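You operate a simulated robot arm through the tools that you are given. There is no shell and no other tool. Be economical: measure what you need, move in short steps, check, and stop when the job is done.

The job below is to be done with a simulated two-armed robot. You get a single attempt, and the scene is never put back.

JOB
Take the folded cloth from the top of the pale wood bench and leave it on the far top of the long table. Put the grey travel cup from the top of the pale wood bench on the right end of the blue workbench and the red travel cup on the top of the steel trolley. Take the green strap roll from the far top of the long table and leave it on top of the beige small carton there. Put the white pot in the sink bowl. Take the filter marked "fine" from the far top of the long table and put it on the low shelf of the set-up bench. Take the blue pen sleeve and leave it on the empty corner of the marker's base plate. Fetch the red pen from the top of the small goods bench and set it on top of the carton of spare hose. Take the black bottle from the top of the small goods bench and leave it on the shelf over the set-up bench. Put the tray marked "round" from the top of the small goods bench on the shelf under the small goods bench. Fetch the green pen sleeve and set it on the shelf over the set-up bench. Do these in any order. Set down upright: travel cup, white pot, black bottle.
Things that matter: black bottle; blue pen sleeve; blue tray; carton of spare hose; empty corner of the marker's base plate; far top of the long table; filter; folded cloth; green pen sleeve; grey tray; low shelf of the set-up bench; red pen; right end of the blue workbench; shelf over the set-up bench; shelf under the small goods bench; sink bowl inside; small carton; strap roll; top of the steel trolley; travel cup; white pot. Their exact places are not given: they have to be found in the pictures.

Only the result counts: the job must be done as asked and must still hold three seconds after the hand-in. Knocking over, shifting, dropping, spilling or breaking anything else fails it. Flat cloth is picked up by pressing the open fingertips on it (5 to 10 N) and closing them slowly along it; thin cloth reads only 2 to 8 mm in the jaws.

ROBOT AND FRAMES
Two 7-joint arms with three-finger grippers on one trunk, on a base that drives. Base frame: it is fixed to the floor where the robot stands at the start and does not move with it; the origin is under the middle of the robot, x ahead of it, y to its left, z up. Units: m, degrees, N and s.
The left shoulder is at the start at [0.09, 0.126, 1.086], the right one opposite. With the tool pointing down near the work surface each hand reaches from about 0.38 to 0.86 m from the robot's upright axis, wherever it stands, measured 20 degrees to its own side. Places, roughly: black bottle (6x6x13 cm) [5.7, -3, 0.9]; blue pen sleeve [1.25, 1.25, 0.75]; blue tray, grey tray [5.5, -3.5, 0.75]; carton of spare hose [5.75, -2.75, 1]; empty corner of the marker's base plate (16x15 cm) [4.02, -0.42, 0.76]; far top of the long table [1.7, 0.9, 0.7]; filter [1.25, 1, 0.75]; folded cloth (6x8x3 cm) [0.8, -2.3, 0.8]; green pen sleeve [5, -3.25, 0.75]; low shelf of the set-up bench [3, -3.4, 0.2]; red pen (2x12x3 cm) [5.7, -2.8, 0.9]; right end of the blue workbench [4.8, -3.2, 0.8]; shelf over the set-up bench (94x23 cm) [2.46, -3.38, 1.14]; shelf under the small goods bench [5.6, -3.3, 0.3]; sink bowl inside [-0.1, 2.6, 0.7]; small carton [2, 0.5, 0.75]; strap roll [2, 0.5, 0.75]; top of the steel trolley [3.8, -1.8, 0.8]; travel cup [0.5, -2, 0.75]; white pot (6x6x9 cm) [2.1, 0.6, 0.8]. Payload 2.94 kg a hand.
The TCP of each hand is the grasp point between the finger pads, 0.03 m short of the fingertips. In the tool frame z runs along the fingers and y along their closing line. The gripper opens to 0.128 m. The gripper's body begins 0.093 m behind the TCP.
Orientation is that of the tool frame in the base frame, as a unit quaternion [x, y, z, w]. With the fingers straight down and closing along the base's y, the tool's x points along the base's -x, its y along +y and its z along -z.

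CONTROLS
- The arms move only by the tool jog_arm. It takes "left_steps", "right_steps" or both (then of equal length, played together; a hand with none holds still); each is a list of rows, each a list of 6 numbers: the shift along the tool's x, y, z in m, then the turn, a rotation vector about the tool's x, y, z in degrees. In form: [[x, y, z, wx, wy, wz], ...]. A call has 1 to 8 rows; each row is the pose to reach, as a shift and turn from the pose commanded when the call began, along the tool's axes at that moment. "left_gripper" and "right_gripper" are, for a hand that has rows, the finger opening in m, from 0 to 0.128, set as the call begins (left out, the last holds). Rows are played at 5 a second. More than 0.05 m and 8.6 degrees between two rows, or a gripper value outside its range, and nothing of the call is played. A pose out of reach is approached as far as the arm can. The call stops where the force on the tool passes 40 N (or 10 N more than at its start, if that is more) or the arm is blocked; 0.2 s more then pass. The fingers move at their own pace and stop on an object; they squeeze with about 26 N. The grip force told is the motor's: it shows also when the fingers shut on nothing. Time passes only in rows, and 0.2 s behind the last, so rows that repeat a pose let the fingers close. The reply holds the time, the measured pose of the TCP, the force on the tool along the base axes, the opening and the grip force, in the units named above and with some noise, with the torque about the TCP (base axes, N m) and any sound that the robot's microphone picked up, and new pictures: "show" is both (left out), scene, wrist or none (wrist: the cameras of the hands that moved).
- Cameras (640 x 400 px; columns grow to the right, rows downward): "scene" is now at [0.2119, -0.0085, 1.2414]; the picture's right is [0.11, -0.99, 0.00], its down [-0.58, -0.06, -0.82] and it looks along [0.81, 0.09, -0.58] (base axes); focal length 278 px, centre (320, 200). "left" rides on the left gripper at [0.069, 0.015, -0.12] in its tool frame; the picture's right is [-0.21, 0.98, 0.00], its down [-0.82, -0.18, -0.54] and it looks along [-0.53, -0.12, 0.84] (tool axes); focal length 251 px, centre (320, 200). "right" rides on the right gripper at [0.069, -0.015, -0.12] in its tool frame; the picture's right is [0.21, 0.98, 0.00], its down [-0.82, 0.18, -0.54] and it looks along [-0.53, 0.12, 0.84] (tool axes); focal length 251 px, centre (320, 200).
- slide_trunk(by): slides the trunk up (or, below 0, down) by that many m; the arms and the scene camera ride with it, the base frame stays. It gives what a move gives, with no picture.
- roll_base(legs): drives the robot by 1 to 6 legs, each [ahead, left, turn to the left] in m, m and degrees, along the robot's own axes; the way and the turn of a leg run together, so that a leg with both is an arc; at most 1.5 m and 180 degrees a leg. The arms and the cameras ride along, it lands a little off, and it stops where it bumps. It gives what a move gives, and a new picture of the scene camera.
- head_to(pan, tilt): turns the head with the scene camera to pan (to the left, within 80 degrees either way) and tilt (down, from -29 to 69), counted from straight ahead of the robot. It gives what a move gives, and a new picture of the scene camera.
- point_at(camera, pixels): for up to 12 pixels [column, row] of the newest picture of that camera ("zoom" is the newest enlarged one), the place [x, y, z] in the base frame of the surface seen there, good to about 0.002 m, but the place of the scene camera against the robot may be out by one fixed shift of up to 0.025 m in any direction. The clock stands still meanwhile.
- inspect(camera, box): a new picture of the part [left, top, right, bottom] of that camera's present view, enlarged. The clock stands still meanwhile.
- sign_off(): hands the job in; it is judged then, once.

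Go step by step. Measure first, check grasps and placings, and put right what went wrong. The budget is 374 turns and 374 pictures, counting those below and the enlarged ones. Unless the task says otherwise, let go and move clear before handing in.

The tools are called as name(argument=value, ...) on one line, values as JSON. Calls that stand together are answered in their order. jog_arm: Moves the arms, as the interface text tells. Its arguments: {"type":"object","properties":{"left_steps":{"type":"array"},"left_gripper":{"type":"number"},"right_steps":{"type":"array"},"right_gripper":{"type":"number"},"show":{"type":"string","enum":["both","scene","wrist","none"]}},"required":[]} The other tools are called the same way: slide_trunk (by) slides the trunk up or down; roll_base (legs) drives the base; head_to (pan, tilt) turns the head that bears the scene camera; point_at (camera, pixels) gives the place of the surface under pixels of a picture; inspect (camera, box) takes an enlarged picture of a part of a camera's view; sign_off () hands the job in.

At the start:

```text
t: 0.0
left_tool_pos: [0.5372, 0.2465, 1.0479]
left_orientation: [0.0, 1.0, 0.0, 0.0]
left_ft_force: [0.7, -0.4, 0.6]
left_wrist_torque: [-0.01, 0.0, 0.02]
left_gripper_width: 0.128
left_finger_force: 0.1
right_tool_pos: [0.5916, -0.2784, 1.0293]
right_orientation: [0.0, 1.0, 0.0, 0.0]
right_ft_force: [0.8, 0.0, 0.2]
right_wrist_torque: [-0.02, 0.0, 0.0]
right_gripper_width: 0.1281
right_finger_force: 0.0
trunk travel left (down, up): [-0.3, 0.247]
robot x, y, heading: [-0.0005, 0.001, 0.0]
head pan, tilt: [6.1, 35.4]
```

scene: 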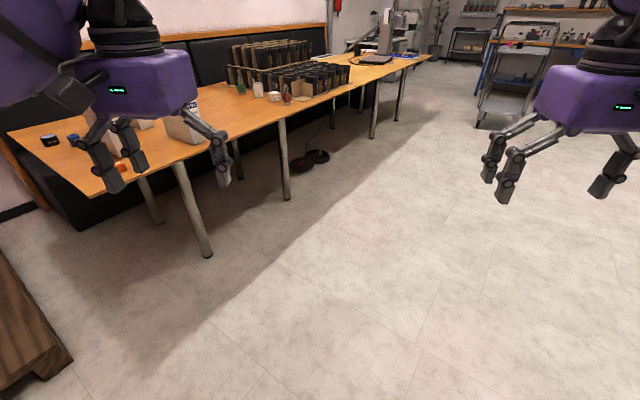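
right: 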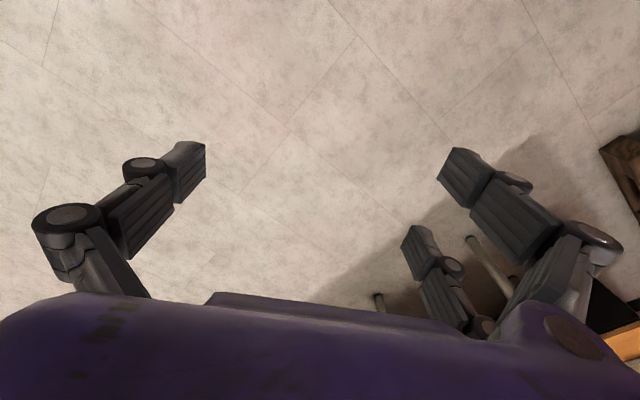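
left: 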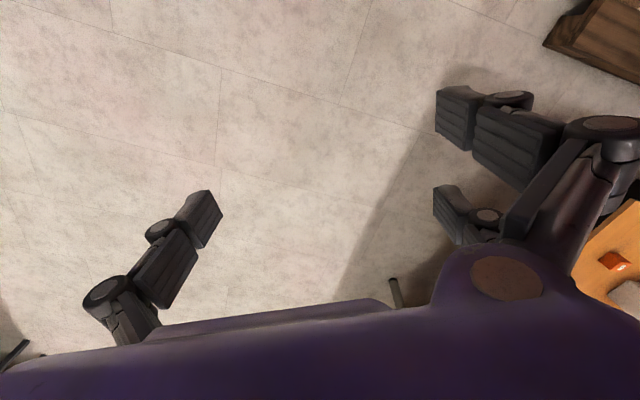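

The scene shows the long table ahead-left, with items at its near end (around 50-200,140) and its middle (240-300,90). I'll look around first.

head_to(pan=35, tilt=30)

inspect(camera="scene", box=[200, 60, 520, 260])

head_to(pan=80, tilt=30)

head_to(pan=-60, tilt=25)

head_to(pan=-25, tilt=10)

```text
t: 0.9
left_tool_pos: [0.5362, 0.2463, 1.0464]
left_orientation: [0.001, 1.0, -0.001, 0.0]
left_ft_force: [0.7, -0.5, 0.2]
left_wrist_torque: [0.01, 0.01, 0.02]
left_gripper_width: 0.128
left_finger_force: 0.1
right_tool_pos: [0.5923, -0.2782, 1.0302]
right_orientation: [0.0, 1.0, 0.0, 0.0]
right_ft_force: [-0.4, -0.1, 0.1]
right_wrist_torque: [0.0, 0.05, -0.01]
right_gripper_width: 0.1281
right_finger_force: 0.0
trunk travel left (down, up): [-0.3, 0.247]
robot x, y, heading: [-0.0053, 0.0015, 0.1]
head pan, tilt: [35.0, 30.0]
```

scene: 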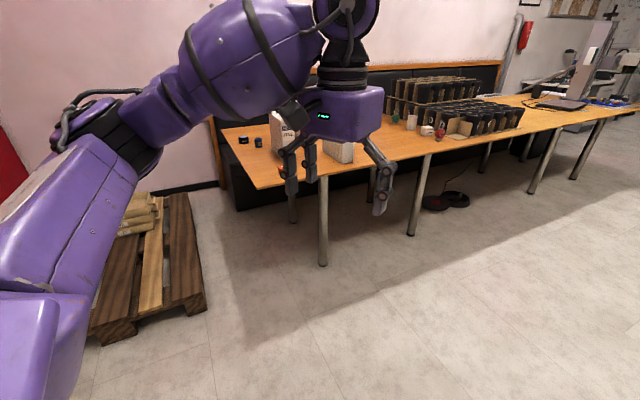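

```text
2.00 times, centred on (360, 160) of scene
```

zoom: 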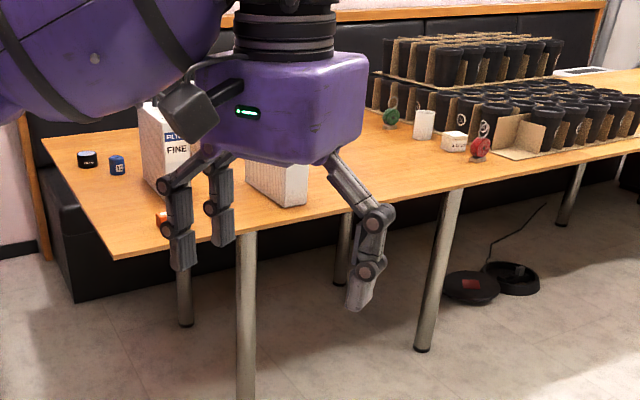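

```text
t: 2.1
left_tool_pos: [0.5353, 0.2452, 1.0476]
left_orientation: [0.0, 1.0, 0.0, 0.0]
left_ft_force: [-0.6, -0.4, -0.8]
left_wrist_torque: [-0.01, -0.02, -0.02]
left_gripper_width: 0.1281
left_finger_force: 0.1
right_tool_pos: [0.5909, -0.2789, 1.0306]
right_orientation: [0.0, 1.0, 0.0, 0.001]
right_ft_force: [-0.2, 0.0, -0.6]
right_wrist_torque: [-0.03, -0.03, -0.02]
right_gripper_width: 0.1283
right_finger_force: 0.0
trunk travel left (down, up): [-0.3, 0.247]
robot x, y, heading: [-0.0015, -0.0009, 0.0]
head pan, tilt: [80.0, 30.0]
```

scene: 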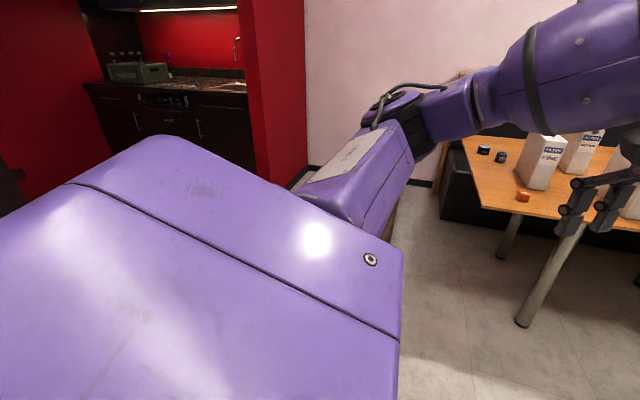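

```text
t: 4.3
left_tool_pos: [0.5359, 0.2468, 1.0467]
left_orientation: [0.0, 1.0, 0.001, 0.0]
left_ft_force: [-0.1, 0.3, 0.3]
left_wrist_torque: [-0.01, -0.01, 0.01]
left_gripper_width: 0.1283
left_finger_force: 0.1
right_tool_pos: [0.5914, -0.2781, 1.0302]
right_orientation: [0.0, 1.0, 0.0, 0.001]
right_ft_force: [0.1, -0.6, 0.3]
right_wrist_torque: [-0.01, -0.01, 0.0]
right_gripper_width: 0.1282
right_finger_force: 0.0
trunk travel left (down, up): [-0.3, 0.247]
robot x, y, heading: [0.0016, -0.001, 0.1]
head pan, tilt: [-60.0, 25.0]
```

scene: 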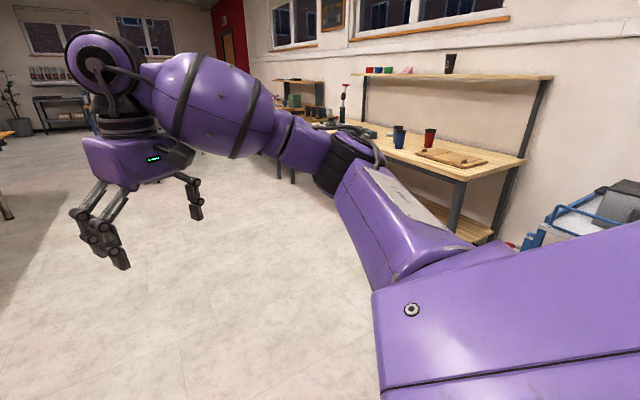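

```text
t: 5.3
left_tool_pos: [0.5356, 0.246, 1.0477]
left_orientation: [0.0, 1.0, 0.0, 0.0]
left_ft_force: [0.2, -0.1, -0.6]
left_wrist_torque: [0.01, 0.01, 0.0]
left_gripper_width: 0.1281
left_finger_force: 0.1
right_tool_pos: [0.5915, -0.2784, 1.0303]
right_orientation: [0.0, 1.0, 0.0, 0.0]
right_ft_force: [0.1, 0.0, 1.1]
right_wrist_torque: [-0.01, 0.02, 0.02]
right_gripper_width: 0.1282
right_finger_force: 0.1
trunk travel left (down, up): [-0.3, 0.247]
robot x, y, heading: [0.0018, -0.0027, -0.2]
head pan, tilt: [-25.0, 10.0]
```

scene: 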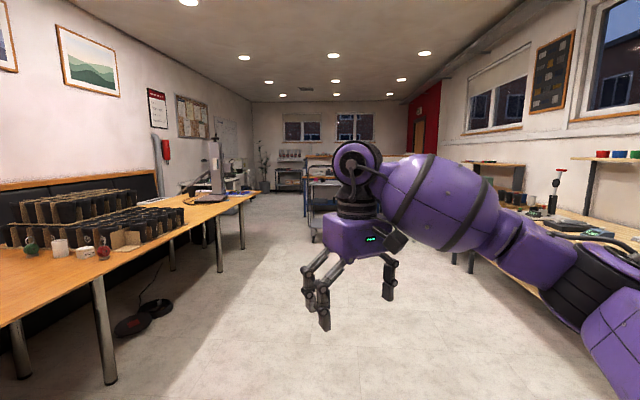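

The room layout is visible now. I'll look at the long table closely and measure it.

head_to(pan=28, tilt=30)

inspect(camera="scene", box=[380, 80, 540, 180])

inspect(camera="scene", box=[120, 100, 440, 300])

```text
t: 6.5
left_tool_pos: [0.5356, 0.2474, 1.0477]
left_orientation: [-0.001, 1.0, 0.0, 0.0]
left_ft_force: [0.9, -0.9, -0.1]
left_wrist_torque: [0.02, 0.03, 0.02]
left_gripper_width: 0.1279
left_finger_force: 0.0
right_tool_pos: [0.5918, -0.2785, 1.0309]
right_orientation: [0.0, 1.0, 0.001, 0.001]
right_ft_force: [0.0, -0.2, 0.1]
right_wrist_torque: [-0.03, 0.0, 0.0]
right_gripper_width: 0.1279
right_finger_force: 0.1
trunk travel left (down, up): [-0.3, 0.247]
robot x, y, heading: [-0.0021, 0.0007, 0.0]
head pan, tilt: [28.0, 30.0]
```

scene: 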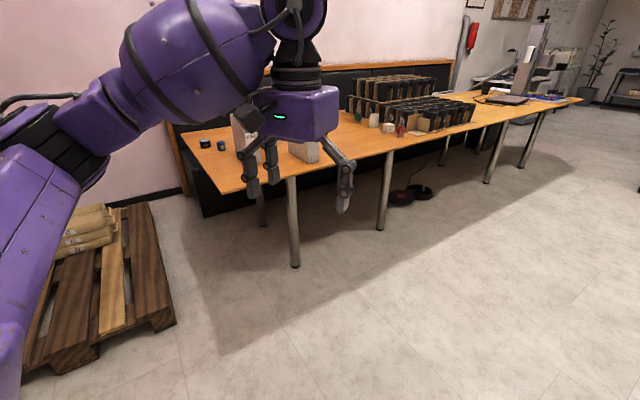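

```text
4.00 times, centred on (460, 130) of scene
```

zoom: 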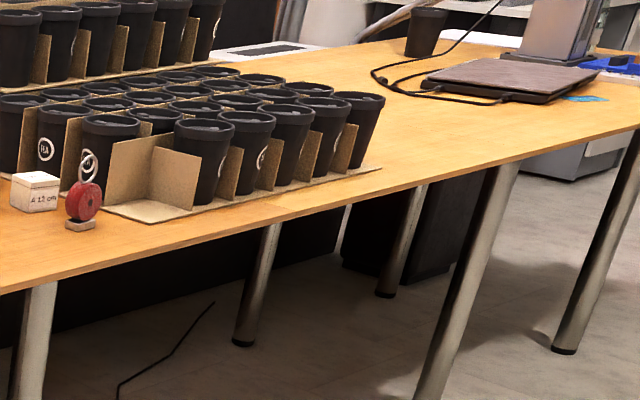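

```text
2.00 times, centred on (280, 200) of scene
```

zoom: 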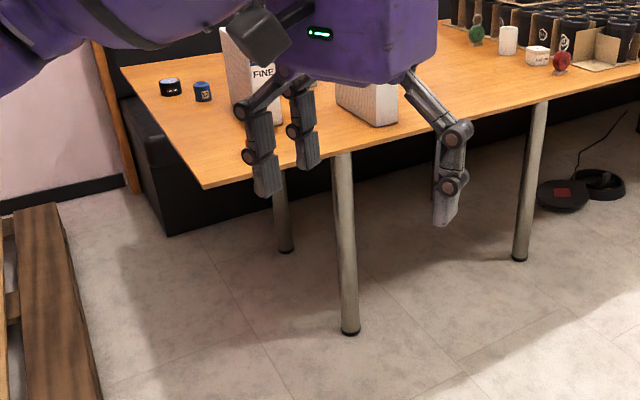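

The strap rolls, pot and cartons stand at about (355-405,115-130); measure them and the table edges.

point_at(camera="scene", pixels=[[358, 113], [358, 122], [374, 124], [374, 114], [389, 127], [400, 131], [221, 193], [181, 135], [577, 103], [205, 147], [221, 149], [310, 158]])

```text
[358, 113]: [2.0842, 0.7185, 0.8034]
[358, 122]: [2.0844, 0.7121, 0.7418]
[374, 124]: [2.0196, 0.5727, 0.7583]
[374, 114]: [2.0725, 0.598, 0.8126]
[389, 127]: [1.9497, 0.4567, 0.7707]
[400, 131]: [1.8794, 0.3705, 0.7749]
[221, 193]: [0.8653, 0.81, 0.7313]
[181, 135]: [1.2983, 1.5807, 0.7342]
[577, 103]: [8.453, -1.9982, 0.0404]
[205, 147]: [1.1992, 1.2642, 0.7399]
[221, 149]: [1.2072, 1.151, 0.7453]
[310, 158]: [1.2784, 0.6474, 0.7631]
```

The table is turned about -29.5° from the base axes, so I'll drive to stand facing its middle items at a safe distance, with the trunk raised for a clear view.

slide_trunk(by=0.12)

roll_base(legs=[[1.42, -0.03, 0], [0, 0, 60.5]])

head_to(pan=0, tilt=45)

```text
t: 8.0
left_tool_pos: [0.5356, 0.2461, 1.1672]
left_orientation: [-0.001, 1.0, 0.0, -0.001]
left_ft_force: [-0.2, -0.4, -0.4]
left_wrist_torque: [0.0, -0.01, -0.01]
left_gripper_width: 0.1279
left_finger_force: 0.1
right_tool_pos: [0.5916, -0.2781, 1.1493]
right_orientation: [0.0, 1.0, 0.0, 0.001]
right_ft_force: [-0.1, -0.1, -0.1]
right_wrist_torque: [-0.01, 0.0, -0.03]
right_gripper_width: 0.1281
right_finger_force: 0.1
trunk travel left (down, up): [-0.42, 0.127]
robot x, y, heading: [0.0015, -0.0011, 0.1]
head pan, tilt: [28.0, 30.0]
```

```text
t: 17.9
left_tool_pos: [1.5312, 0.5415, 1.167]
left_orientation: [-0.488, 0.873, 0.0, 0.0]
left_ft_force: [-0.2, 0.4, 0.3]
left_wrist_torque: [0.01, -0.02, 0.02]
left_gripper_width: 0.1283
left_finger_force: 0.1
right_tool_pos: [2.0073, 0.3123, 1.1509]
right_orientation: [-0.487, 0.873, 0.0, 0.0]
right_ft_force: [0.8, -0.2, 0.5]
right_wrist_torque: [-0.04, 0.02, 0.0]
right_gripper_width: 0.128
right_finger_force: 0.0
trunk travel left (down, up): [-0.42, 0.127]
robot x, y, heading: [1.458, -0.0457, 58.2]
head pan, tilt: [28.0, 30.0]
```

scene: 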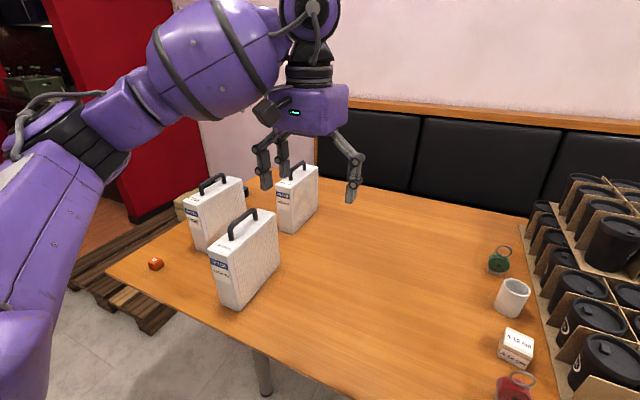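

```text
t: 18.8
left_tool_pos: [1.5317, 0.5419, 1.1682]
left_orientation: [-0.488, 0.873, 0.0, 0.0]
left_ft_force: [0.3, 0.4, 1.1]
left_wrist_torque: [-0.01, 0.01, 0.0]
left_gripper_width: 0.1279
left_finger_force: 0.0
right_tool_pos: [2.0058, 0.3129, 1.1495]
right_orientation: [-0.487, 0.873, -0.001, 0.0]
right_ft_force: [-0.2, 0.2, 0.4]
right_wrist_torque: [-0.02, 0.01, -0.02]
right_gripper_width: 0.128
right_finger_force: 0.2
trunk travel left (down, up): [-0.42, 0.127]
robot x, y, heading: [1.4591, -0.0464, 58.5]
head pan, tilt: [0.0, 45.0]
```

scene: 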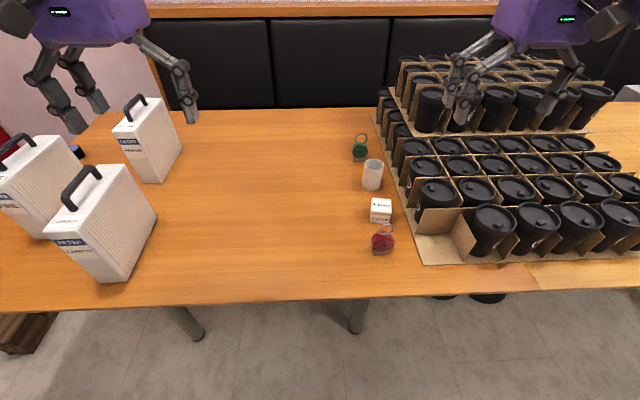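

All middle items show clearly (360,150 green; 373,175 pot; 381,210 carton; 382,240 red). I'll inspect and measure them.

inspect(camera="scene", box=[320, 120, 448, 260])

point_at(camera="scene", pixels=[[359, 137], [359, 151], [359, 159], [373, 166], [372, 186], [364, 175], [382, 175], [381, 203], [380, 221], [382, 238], [382, 254], [372, 298]])

inspect(camera="scene", box=[0, 80, 200, 290])

```text
2.86 times, centred on (384, 190) of scene
```

zoom: 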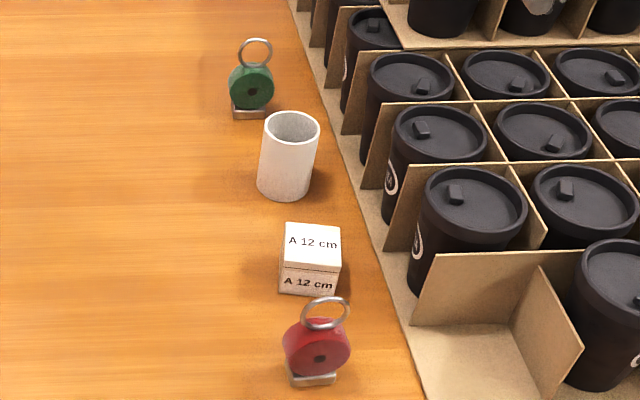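

```text
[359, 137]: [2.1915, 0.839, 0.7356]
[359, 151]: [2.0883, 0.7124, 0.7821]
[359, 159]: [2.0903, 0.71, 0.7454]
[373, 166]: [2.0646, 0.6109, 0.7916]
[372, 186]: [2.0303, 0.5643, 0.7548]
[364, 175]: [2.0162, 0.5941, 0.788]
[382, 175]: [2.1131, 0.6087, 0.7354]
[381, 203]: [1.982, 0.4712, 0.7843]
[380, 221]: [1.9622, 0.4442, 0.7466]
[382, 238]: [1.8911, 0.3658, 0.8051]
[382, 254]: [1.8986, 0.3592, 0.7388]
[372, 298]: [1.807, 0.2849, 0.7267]
```

```text
1.90 times, centred on (100, 185) of scene
```

zoom: 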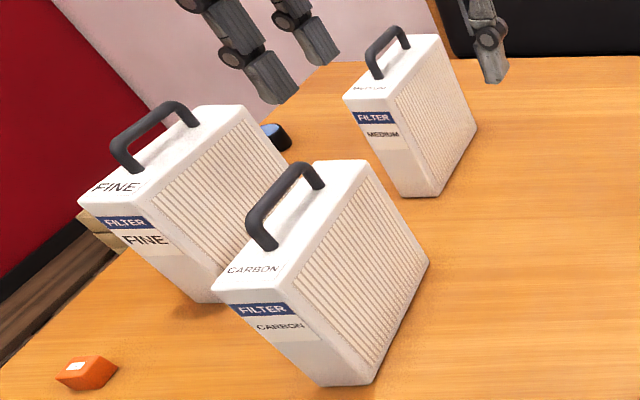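

Everything is measured except the height of the stacked cups near the right hand; I'll measure these and the tray edge before closing in.

point_at(camera="scene", pixels=[[510, 95], [405, 65], [430, 95], [385, 120], [381, 95], [432, 188], [490, 218], [420, 262], [410, 146], [395, 130], [300, 280], [300, 140]])

roll_base(legs=[[0, 0, 2.4], [0.14, 0, 0]])

```text
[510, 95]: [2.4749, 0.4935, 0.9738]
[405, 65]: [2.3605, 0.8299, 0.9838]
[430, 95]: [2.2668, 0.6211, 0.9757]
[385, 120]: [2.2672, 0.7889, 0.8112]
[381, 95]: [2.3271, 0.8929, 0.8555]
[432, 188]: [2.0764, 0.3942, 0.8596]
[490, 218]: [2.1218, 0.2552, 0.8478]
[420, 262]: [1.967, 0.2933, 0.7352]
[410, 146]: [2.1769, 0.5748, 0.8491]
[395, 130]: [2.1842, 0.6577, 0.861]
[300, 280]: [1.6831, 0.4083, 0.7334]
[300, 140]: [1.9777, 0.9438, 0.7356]
```

```text
t: 20.5
left_tool_pos: [1.5723, 0.6632, 1.1682]
left_orientation: [-0.505, 0.863, 0.001, 0.001]
left_ft_force: [0.4, 0.5, -0.2]
left_wrist_torque: [0.0, 0.05, 0.03]
left_gripper_width: 0.1282
left_finger_force: 0.0
right_tool_pos: [2.0595, 0.4543, 1.1507]
right_orientation: [-0.506, 0.862, 0.0, 0.001]
right_ft_force: [0.0, 0.5, 0.6]
right_wrist_torque: [0.01, -0.06, -0.04]
right_gripper_width: 0.1281
right_finger_force: 0.0
trunk travel left (down, up): [-0.42, 0.127]
robot x, y, heading: [1.5233, 0.0731, 60.8]
head pan, tilt: [0.0, 45.0]
```

scene: 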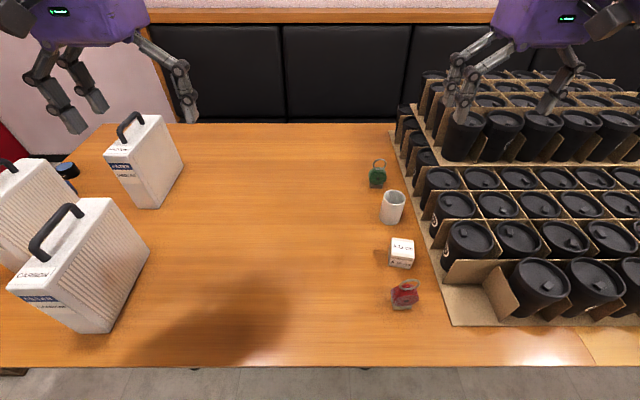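

The robot stands ready. Right hand will move over the green roll while turning 90° (camera away from the cups).

jog_arm(right_steps=[[-0.03, 0.0125, 0.01, 0, 0, 8.4], [-0.06, 0.025, 0.02, 0, 0, 16.8], [-0.09, 0.0375, 0.03, 0, 0, 25.2], [-0.12, 0.05, 0.04, 0, 0, 33.6], [-0.15, 0.0625, 0.05, 0, 0, 42], [-0.18, 0.075, 0.06, 0, 0, 50.4], [-0.21, 0.0875, 0.07, 0, 0, 58.8], [-0.24, 0.1, 0.08, 0, 0, 67.2]], right_gripper=0.07, show="none")

jog_arm(right_steps=[[0, 0, 0.02, 0, 0, 8], [0, 0, 0.04, 0, 0, 16], [0, 0, 0.06, 0, 0, 22.8]])

```text
t: 22.3
left_tool_pos: [1.5784, 0.66, 1.1683]
left_orientation: [-0.504, 0.863, 0.002, -0.001]
left_ft_force: [1.0, -0.8, 0.5]
left_wrist_torque: [0.07, 0.12, 0.01]
left_gripper_width: 0.1281
left_finger_force: 0.1
right_tool_pos: [2.0762, 0.6681, 1.0556]
right_orientation: [0.058, 0.998, 0.002, -0.001]
right_ft_force: [-0.3, -0.4, 0.1]
right_wrist_torque: [0.01, 0.02, -0.01]
right_gripper_width: 0.0697
right_finger_force: 0.1
right hand out of reach, approached as far as the arm can: row 7, 8
trunk travel left (down, up): [-0.42, 0.127]
robot x, y, heading: [1.5287, 0.0775, 60.9]
head pan, tilt: [0.0, 45.0]
```

```text
t: 23.1
left_tool_pos: [1.5743, 0.664, 1.1672]
left_orientation: [-0.505, 0.863, 0.001, 0.0]
left_ft_force: [0.2, 0.1, 0.7]
left_wrist_torque: [-0.02, -0.03, -0.01]
left_gripper_width: 0.1277
left_finger_force: 0.0
right_tool_pos: [2.0735, 0.6695, 0.9995]
right_orientation: [0.254, 0.967, -0.001, -0.001]
right_ft_force: [-0.8, -0.1, -0.5]
right_wrist_torque: [-0.01, -0.02, -0.02]
right_gripper_width: 0.0699
right_finger_force: 0.2
trunk travel left (down, up): [-0.42, 0.127]
robot x, y, heading: [1.5253, 0.0771, 60.7]
head pan, tilt: [0.0, 45.0]
```

scene: 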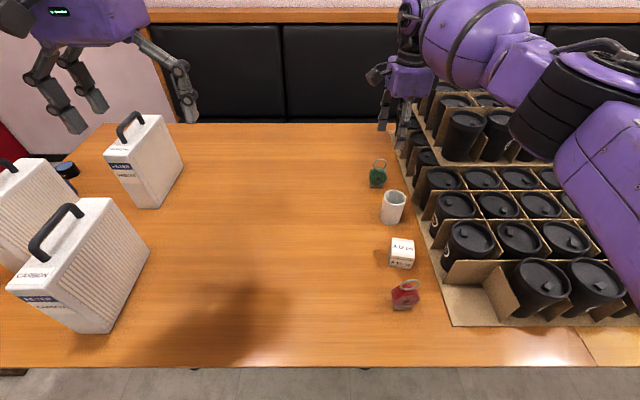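
right: 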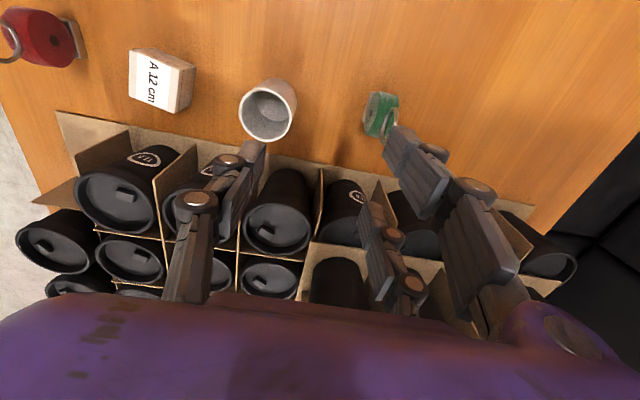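

The wrist picture shows the roll at (380,115) and the carton at (160,75); I'll measure through the wrist camera.

point_at(camera="right", pixels=[[380, 100], [370, 120], [388, 122], [148, 75], [135, 52], [195, 70], [182, 110], [270, 85], [268, 138], [380, 132]])

inspect(camera="right", box=[320, 60, 448, 160])

point_at(camera="scene", pixels=[[403, 246], [378, 178], [404, 264]])

```text
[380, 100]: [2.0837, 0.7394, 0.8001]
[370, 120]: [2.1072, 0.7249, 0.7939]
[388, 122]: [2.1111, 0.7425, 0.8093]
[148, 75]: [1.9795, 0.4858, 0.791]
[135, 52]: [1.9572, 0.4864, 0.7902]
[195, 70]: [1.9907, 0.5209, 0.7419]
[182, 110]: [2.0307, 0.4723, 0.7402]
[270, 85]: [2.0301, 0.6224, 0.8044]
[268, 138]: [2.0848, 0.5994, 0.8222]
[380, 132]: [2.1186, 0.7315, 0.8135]
```

```text
4.00 times, centred on (384, 110) of right
```

zoom: 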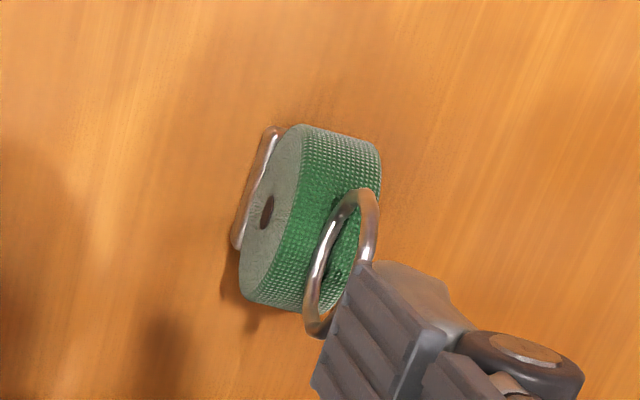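

```text
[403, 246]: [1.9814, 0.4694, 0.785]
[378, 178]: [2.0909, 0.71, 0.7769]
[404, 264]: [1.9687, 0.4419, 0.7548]
```

I'll query face points on the enlarged picture for the roll's centre and width, and the carton's top corners.

point_at(camera="zoom", pixels=[[255, 212], [280, 180], [262, 260], [300, 130], [375, 155], [330, 140], [265, 297], [290, 300], [242, 240], [348, 200]])

inspect(camera="right", box=[110, 30, 238, 130])

```text
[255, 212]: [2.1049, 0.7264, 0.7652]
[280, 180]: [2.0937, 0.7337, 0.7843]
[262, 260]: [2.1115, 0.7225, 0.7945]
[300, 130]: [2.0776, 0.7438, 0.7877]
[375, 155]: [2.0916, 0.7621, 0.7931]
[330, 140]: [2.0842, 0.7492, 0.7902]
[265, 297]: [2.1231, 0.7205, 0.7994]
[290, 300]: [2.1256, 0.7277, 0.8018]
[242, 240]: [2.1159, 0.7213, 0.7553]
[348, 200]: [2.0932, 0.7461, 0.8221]
```

```text
4.00 times, centred on (174, 80) of right
```

zoom: 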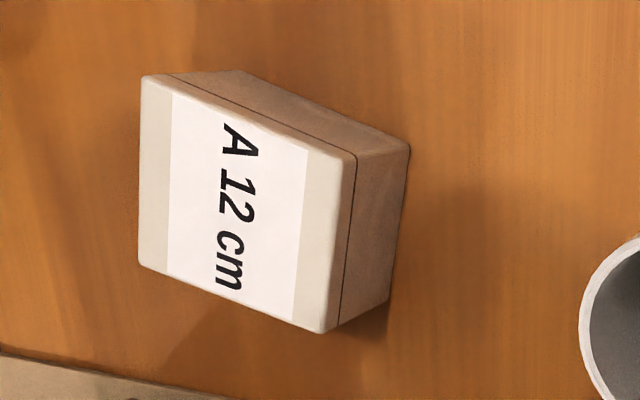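

Roll centre is about (2.105,0.741,0.785), slightly beyond reach; I'll edge the base forward 0.06.

roll_base(legs=[[0.06, 0, 0]])

```text
t: 24.1
left_tool_pos: [1.6044, 0.7149, 1.1691]
left_orientation: [-0.505, 0.863, 0.0, 0.001]
left_ft_force: [0.2, -0.2, -0.4]
left_wrist_torque: [-0.04, 0.0, 0.04]
left_gripper_width: 0.1279
left_finger_force: 0.1
right_tool_pos: [2.1029, 0.7196, 0.9985]
right_orientation: [0.254, 0.967, 0.001, 0.0]
right_ft_force: [-1.0, 0.0, -0.4]
right_wrist_torque: [-0.01, 0.02, 0.01]
right_gripper_width: 0.07
right_finger_force: 0.1
trunk travel left (down, up): [-0.42, 0.127]
robot x, y, heading: [1.5574, 0.1298, 60.5]
head pan, tilt: [0.0, 45.0]
```

scene: 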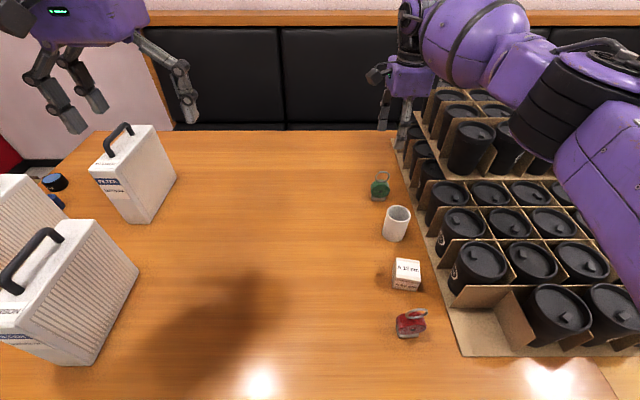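

TCP is now within 2 cm horizontally; descend to 0.87 and check.

jog_arm(right_steps=[[0.003, 0.007, 0.043, 0, 0, 0], [0.006, 0.014, 0.086, 0, 0, 0], [0.0087, 0.0197, 0.128, 0, 0, 0], [0.0087, 0.0197, 0.128, 0, 0, 0]])

```text
t: 25.1
left_tool_pos: [1.6046, 0.7159, 1.167]
left_orientation: [-0.504, 0.864, 0.0, 0.001]
left_ft_force: [-0.1, 0.4, 0.2]
left_wrist_torque: [0.0, 0.0, 0.01]
left_gripper_width: 0.1279
left_finger_force: 0.0
right_tool_pos: [2.1012, 0.7314, 0.8701]
right_orientation: [0.254, 0.967, 0.0, 0.0]
right_ft_force: [0.4, -0.4, 0.3]
right_wrist_torque: [-0.01, -0.01, -0.02]
right_gripper_width: 0.0701
right_finger_force: 0.1
right hand out of reach, approached as far as the arm can: row 3, 4
trunk travel left (down, up): [-0.42, 0.127]
robot x, y, heading: [1.5529, 0.1295, 60.8]
head pan, tilt: [0.0, 45.0]
```

scene: 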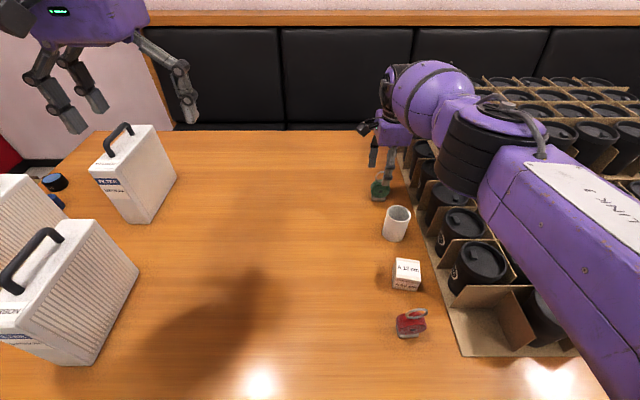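
right: 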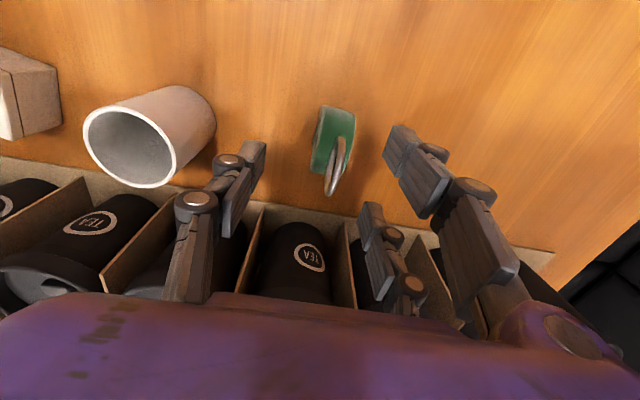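

The right forearm runs low over the cup stack, which is risky; the left arm has free space, so I'll retract the right and shift the base to use the left hand.

jog_arm(right_steps=[[0, 0, -0.05, 0, 0, 0], [0, 0, -0.1, 0, 0, 0], [0, 0, -0.15, 0, 0, 0], [0, 0, -0.2, 0, 0, 0], [0, 0, -0.25, 0, 0, 0], [0, -0.03, -0.28, 0, 0, -8], [0, -0.06, -0.29, 0, 0, -16], [0, -0.09, -0.29, 0, 0, -24]], show="none")

jog_arm(right_steps=[[0.01, -0.04, 0, 0, 0, -8], [0.02, -0.08, 0, 0, 0, -16], [0.03, -0.12, 0, 0, 0, -24], [0.04, -0.16, 0, 0, 0, -32], [0.05, -0.2, 0, 0, 0, -40], [0.06, -0.22, 0, 0, 0, -48], [0.07, -0.22, 0, 0, 0, -56], [0.08, -0.22, 0, 0, 0, -64]], show="none")

roll_base(legs=[[-0.02, -0.4, 0]])

```text
t: 26.9
left_tool_pos: [1.6038, 0.7155, 1.1676]
left_orientation: [-0.505, 0.863, -0.001, 0.0]
left_ft_force: [0.0, 1.2, 0.5]
left_wrist_torque: [0.0, -0.03, 0.0]
left_gripper_width: 0.1279
left_finger_force: 0.0
right_tool_pos: [2.0905, 0.7164, 1.1765]
right_orientation: [0.065, 0.998, 0.0, 0.001]
right_ft_force: [-1.1, 0.0, 0.3]
right_wrist_torque: [0.01, -0.01, 0.0]
right_gripper_width: 0.07
right_finger_force: 0.0
right hand out of reach, approached as far as the arm can: row 6, 7, 8
trunk travel left (down, up): [-0.42, 0.127]
robot x, y, heading: [1.5544, 0.1276, 61.0]
head pan, tilt: [0.0, 45.0]
```

```text
t: 28.7
left_tool_pos: [1.604, 0.7158, 1.1681]
left_orientation: [-0.504, 0.864, 0.0, 0.0]
left_ft_force: [-0.2, 0.4, -0.2]
left_wrist_torque: [-0.03, 0.04, 0.04]
left_gripper_width: 0.1278
left_finger_force: 0.0
right_tool_pos: [2.0762, 0.7142, 1.2049]
right_orientation: [-0.473, 0.881, -0.002, 0.001]
right_ft_force: [-0.8, 0.1, 0.2]
right_wrist_torque: [-0.03, -0.02, 0.03]
right_gripper_width: 0.0702
right_finger_force: 0.7
right hand out of reach, approached as far as the arm can: row 1, 2, 3, 4, 5, 6, 7, 8
trunk travel left (down, up): [-0.42, 0.127]
robot x, y, heading: [1.558, 0.1276, 60.4]
head pan, tilt: [0.0, 45.0]
```

```text
t: 32.9
left_tool_pos: [1.9549, 0.4955, 1.1671]
left_orientation: [-0.51, 0.86, 0.0, 0.0]
left_ft_force: [-0.8, -0.4, -0.5]
left_wrist_torque: [-0.04, -0.02, 0.04]
left_gripper_width: 0.1281
left_finger_force: 0.0
right_tool_pos: [2.4258, 0.4991, 1.205]
right_orientation: [-0.477, 0.879, 0.0, -0.001]
right_ft_force: [-0.2, -0.5, 0.0]
right_wrist_torque: [0.0, -0.03, -0.01]
right_gripper_width: 0.0698
right_finger_force: 0.1
trunk travel left (down, up): [-0.42, 0.127]
robot x, y, heading: [1.9128, -0.0965, 61.5]
head pan, tilt: [0.0, 45.0]
```

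scene: 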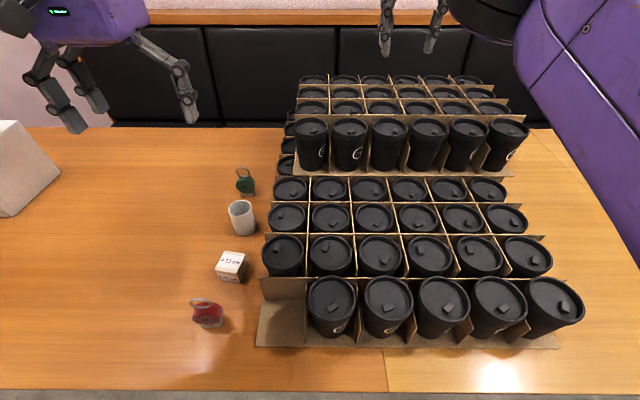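

Now the roll sits ahead-left at (245,182), with free space. Left hand goes over it without turning, opening 0.08.

jog_arm(left_steps=[[-0.036, -0.002, 0.03, 0, 0, 0], [-0.072, -0.004, 0.06, 0, 0, 0], [-0.108, -0.006, 0.09, 0, 0, 0], [-0.144, -0.008, 0.12, 0, 0, 0], [-0.18, -0.01, 0.15, 0, 0, 0], [-0.216, -0.012, 0.18, 0, 0, 0], [-0.252, -0.014, 0.21, 0, 0, 0], [-0.287, -0.0148, 0.24, 0, 0, 0]], left_gripper=0.085)

```text
t: 34.7
left_tool_pos: [2.0884, 0.7196, 0.9492]
left_orientation: [-0.508, 0.861, 0.002, 0.002]
left_ft_force: [-1.4, -0.2, 0.5]
left_wrist_torque: [0.0, -0.04, -0.01]
left_gripper_width: 0.0849
left_finger_force: 0.1
left hand out of reach, approached as far as the arm can: row 8
right_tool_pos: [2.423, 0.4985, 1.2057]
right_orientation: [-0.478, 0.879, -0.001, 0.0]
right_ft_force: [-0.6, -0.1, 0.2]
right_wrist_torque: [-0.02, -0.11, 0.0]
right_gripper_width: 0.0701
right_finger_force: 0.0
trunk travel left (down, up): [-0.42, 0.127]
robot x, y, heading: [1.908, -0.0909, 61.4]
head pan, tilt: [0.0, 45.0]
```

scene: 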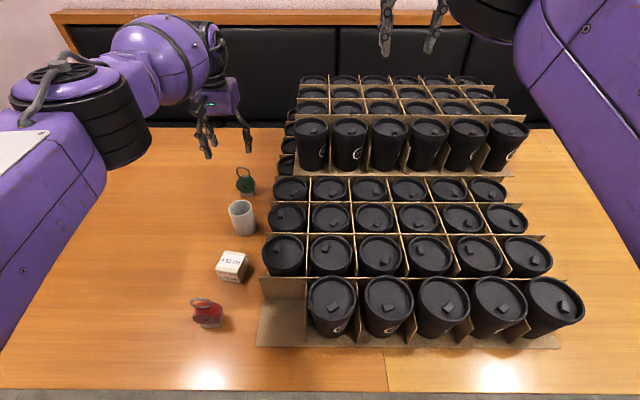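
left: 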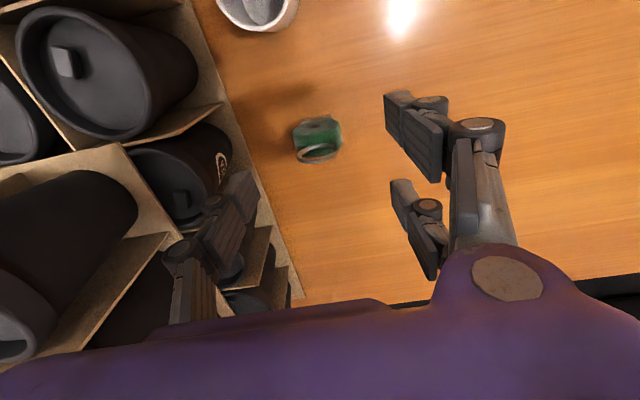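

TCP projects near (320,190) in the wrist view; the roll is at (317,135). I'll measure it and lower the trunk, which both descends and helps reach.

point_at(camera="left", pixels=[[300, 125], [335, 122], [315, 122], [318, 135], [318, 155], [296, 148], [340, 138]])

inspect(camera="left", box=[256, 90, 384, 170])

slide_trunk(by=-0.07)

```text
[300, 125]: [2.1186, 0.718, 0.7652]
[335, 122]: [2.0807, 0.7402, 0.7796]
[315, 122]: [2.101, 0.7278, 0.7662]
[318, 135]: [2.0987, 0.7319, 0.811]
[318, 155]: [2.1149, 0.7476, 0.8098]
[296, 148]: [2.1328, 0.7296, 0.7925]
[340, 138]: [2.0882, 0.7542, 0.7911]
```

```text
5.00 times, centred on (320, 130) of left
```

zoom: 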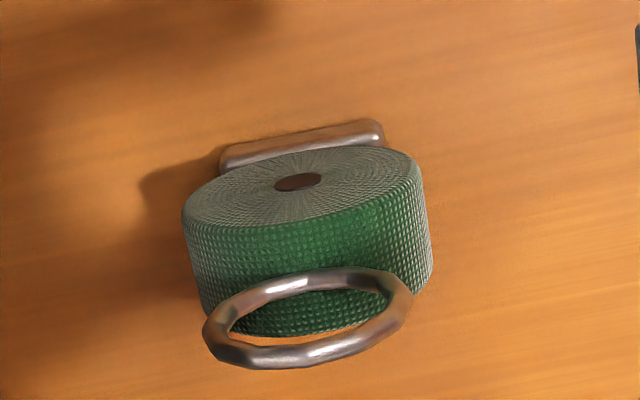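

```text
t: 35.8
left_tool_pos: [2.0898, 0.7197, 0.8752]
left_orientation: [-0.508, 0.861, 0.0, 0.0]
left_ft_force: [0.2, -1.0, 0.0]
left_wrist_torque: [0.01, 0.04, -0.02]
left_gripper_width: 0.0849
left_finger_force: 0.0
right_tool_pos: [2.4298, 0.506, 1.0905]
right_orientation: [-0.477, 0.878, -0.02, -0.03]
right_ft_force: [-0.8, -0.2, 0.7]
right_wrist_torque: [0.01, -0.05, -0.01]
right_gripper_width: 0.07
right_finger_force: 0.1
trunk travel left (down, up): [-0.35, 0.197]
robot x, y, heading: [1.9155, -0.0926, 61.3]
head pan, tilt: [0.0, 45.0]
```

TCP at (2.090,0.720,0.875). Shift to (2.106,0.741) while descending part way.

jog_arm(left_steps=[[-0.013, -0.002, 0.02, 0, 0, 0], [-0.026, -0.004, 0.035, 0, 0, 0], [-0.026, -0.004, 0.035, 0, 0, 0]], show="wrist")

```text
t: 36.6
left_tool_pos: [2.1027, 0.7276, 0.8414]
left_orientation: [-0.509, 0.861, 0.001, 0.001]
left_ft_force: [0.6, 0.5, 0.7]
left_wrist_torque: [0.03, 0.0, 0.02]
left_gripper_width: 0.0849
left_finger_force: 0.0
left hand out of reach, approached as far as the arm can: row 2, 3
right_tool_pos: [2.4303, 0.5068, 1.0898]
right_orientation: [-0.476, 0.879, -0.02, -0.031]
right_ft_force: [-0.4, 0.6, 0.8]
right_wrist_torque: [0.0, 0.01, 0.03]
right_gripper_width: 0.0702
right_finger_force: 0.0
trunk travel left (down, up): [-0.35, 0.197]
robot x, y, heading: [1.9103, -0.0932, 61.1]
head pan, tilt: [0.0, 45.0]
```

left: 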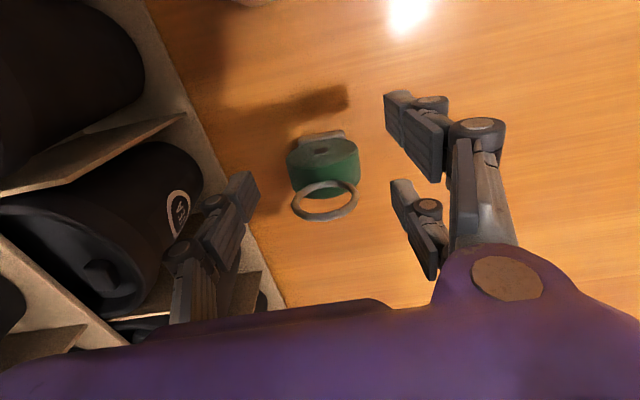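

Still at reach limit, so raise and pull back the hand a bit, then bring the base 0.06 closer.

jog_arm(left_steps=[[0.02, 0, -0.03, 0, 0, 0], [0.05, 0, -0.06, 0, 0, 0]], show="none")

roll_base(legs=[[0.06, 0, 0]])

```text
t: 37.2
left_tool_pos: [2.0802, 0.6833, 0.9019]
left_orientation: [-0.509, 0.861, 0.0, 0.001]
left_ft_force: [0.7, -0.4, 0.4]
left_wrist_torque: [0.02, -0.02, 0.01]
left_gripper_width: 0.0849
left_finger_force: 0.0
right_tool_pos: [2.4307, 0.5056, 1.0907]
right_orientation: [-0.476, 0.879, -0.02, -0.03]
right_ft_force: [-0.5, 0.4, 1.0]
right_wrist_torque: [0.02, 0.01, -0.01]
right_gripper_width: 0.0698
right_finger_force: 0.1
trunk travel left (down, up): [-0.35, 0.197]
robot x, y, heading: [1.9152, -0.0929, 61.1]
head pan, tilt: [0.0, 45.0]
```

```text
t: 38.2
left_tool_pos: [2.1081, 0.7366, 0.9019]
left_orientation: [-0.509, 0.861, 0.0, 0.0]
left_ft_force: [0.2, 0.6, -0.1]
left_wrist_torque: [0.01, -0.02, 0.01]
left_gripper_width: 0.0852
left_finger_force: 0.1
right_tool_pos: [2.4596, 0.558, 1.0905]
right_orientation: [-0.476, 0.878, -0.021, -0.031]
right_ft_force: [1.2, 0.9, -0.1]
right_wrist_torque: [-0.01, 0.02, -0.01]
right_gripper_width: 0.0702
right_finger_force: 0.0
trunk travel left (down, up): [-0.35, 0.197]
robot x, y, heading: [1.941, -0.0416, 61.1]
head pan, tilt: [0.0, 45.0]
```

scene: 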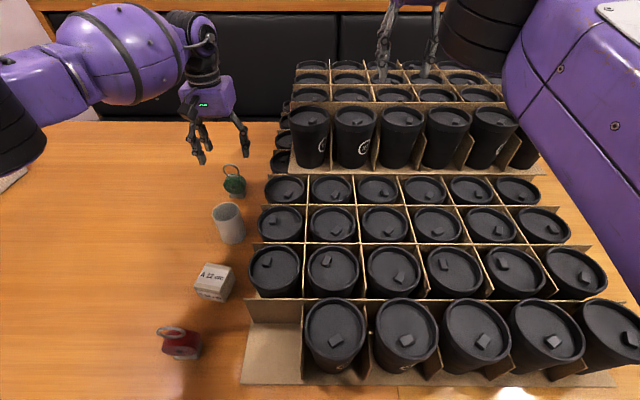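

TCP at (2.108,0.737); descend onto the roll to z 0.787.

jog_arm(left_steps=[[-0.003, 0.004, 0.04, 0, 0, 0], [-0.003, 0.004, 0.08, 0, 0, 0], [-0.003, 0.004, 0.113, 0, 0, 0], [-0.003, 0.004, 0.113, 0, 0, 0]], show="wrist")

```text
t: 39.2
left_tool_pos: [2.1077, 0.7435, 0.7897]
left_orientation: [-0.51, 0.86, 0.001, 0.001]
left_ft_force: [-0.1, 0.0, 0.7]
left_wrist_torque: [-0.01, 0.0, -0.01]
left_gripper_width: 0.0852
left_finger_force: 0.0
right_tool_pos: [2.459, 0.5583, 1.0907]
right_orientation: [-0.477, 0.878, -0.02, -0.031]
right_ft_force: [-0.9, 1.8, -0.1]
right_wrist_torque: [0.02, 0.02, 0.02]
right_gripper_width: 0.0699
right_finger_force: 0.1
trunk travel left (down, up): [-0.35, 0.197]
robot x, y, heading: [1.9428, -0.042, 60.8]
head pan, tilt: [0.0, 45.0]
```

left: 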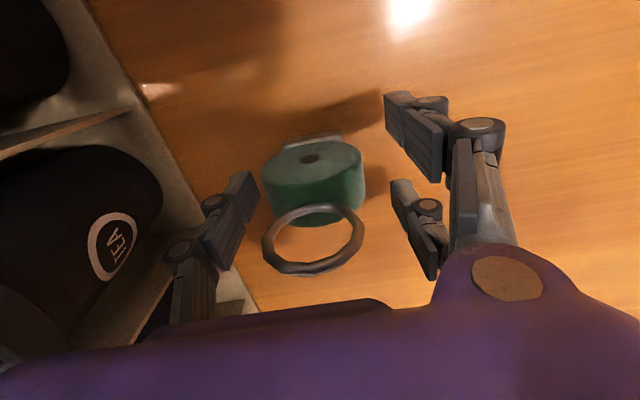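

The disc lies centred at (313,185) between the fingers; close, then lift.

jog_arm(left_steps=[[0, 0, 0, 0, 0, 0], [0, 0, 0, 0, 0, 0], [0, 0, 0, 0, 0, 0], [0, 0, 0, 0, 0, 0], [0, 0, -0.03, 0, 0, 0], [0, 0, -0.06, 0, 0, 0], [0, 0, -0.1, 0, 0, 0], [0, 0, -0.12, 0, 0, 0]], left_gripper=0)

```text
t: 41.0
left_tool_pos: [2.1089, 0.7424, 0.9106]
left_orientation: [-0.509, 0.861, 0.001, 0.0]
left_ft_force: [0.6, -0.1, 0.0]
left_wrist_torque: [0.0, 0.03, 0.02]
left_gripper_width: 0.0002
left_finger_force: 3.4
right_tool_pos: [2.4587, 0.5587, 1.0898]
right_orientation: [-0.476, 0.879, -0.02, -0.031]
right_ft_force: [0.1, -0.9, 0.4]
right_wrist_torque: [0.01, -0.02, 0.0]
right_gripper_width: 0.0699
right_finger_force: 0.2
trunk travel left (down, up): [-0.35, 0.197]
robot x, y, heading: [1.9409, -0.0421, 61.3]
head pan, tilt: [0.0, 45.0]
```

scene: 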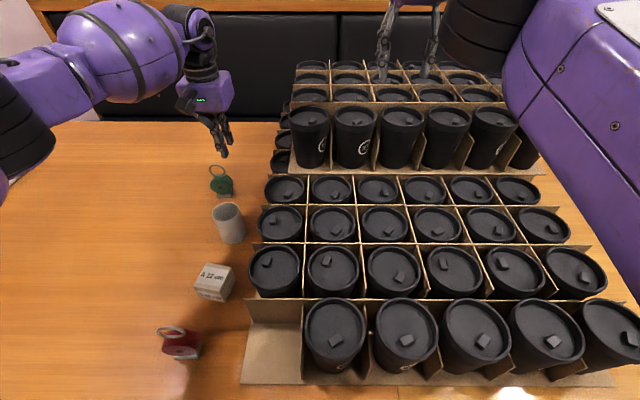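
left: 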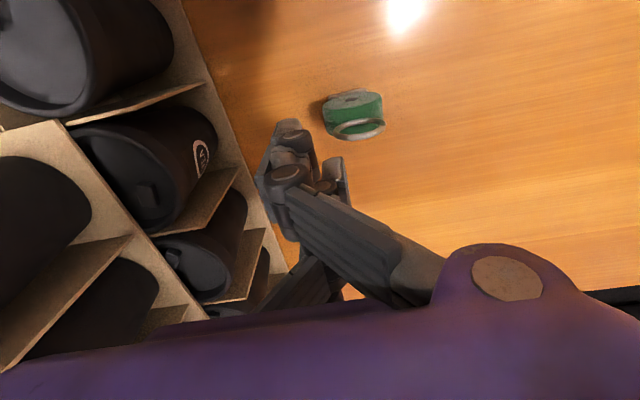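

The fingers closed on nothing and the roll was nudged aside; it stands at (220,182) scene / (352,115) wrist. Measure it carefully.

inspect(camera="left", box=[288, 70, 416, 150])

point_at(camera="zoom", pixels=[[310, 150], [240, 190], [420, 165], [330, 190], [320, 260], [450, 230], [260, 270], [280, 110], [370, 120], [200, 260], [430, 320]])

point_at(camera="left", pixels=[[300, 160], [335, 165], [290, 135], [275, 175]])

inspect(camera="scene", box=[150, 90, 278, 260])

```text
5.00 times, centred on (352, 110) of left
```

zoom: 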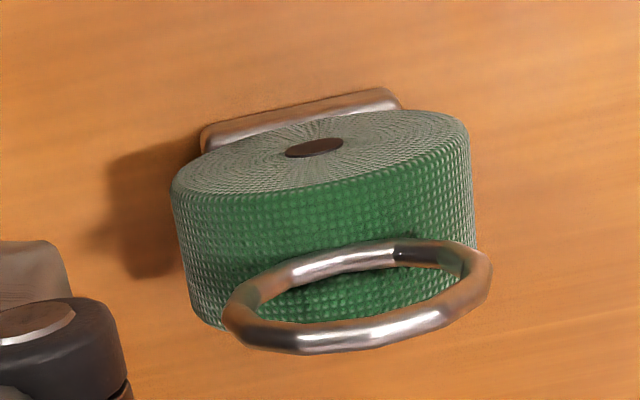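

```text
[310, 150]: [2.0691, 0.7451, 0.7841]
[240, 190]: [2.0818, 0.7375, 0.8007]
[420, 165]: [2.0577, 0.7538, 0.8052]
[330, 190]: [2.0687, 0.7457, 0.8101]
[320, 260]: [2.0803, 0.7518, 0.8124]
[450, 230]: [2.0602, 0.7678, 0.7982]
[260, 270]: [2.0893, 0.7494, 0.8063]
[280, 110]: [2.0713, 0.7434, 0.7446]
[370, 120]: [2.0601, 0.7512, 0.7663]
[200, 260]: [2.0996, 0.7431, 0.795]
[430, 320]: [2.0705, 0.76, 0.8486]
```

```text
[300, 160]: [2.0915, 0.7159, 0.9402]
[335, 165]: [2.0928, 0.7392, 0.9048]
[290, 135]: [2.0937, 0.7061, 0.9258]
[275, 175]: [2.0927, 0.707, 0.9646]
```

```text
2.35 times, centred on (214, 175) of scene
```

zoom: 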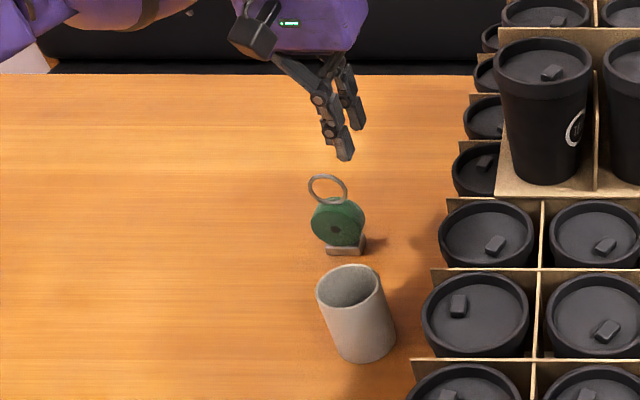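

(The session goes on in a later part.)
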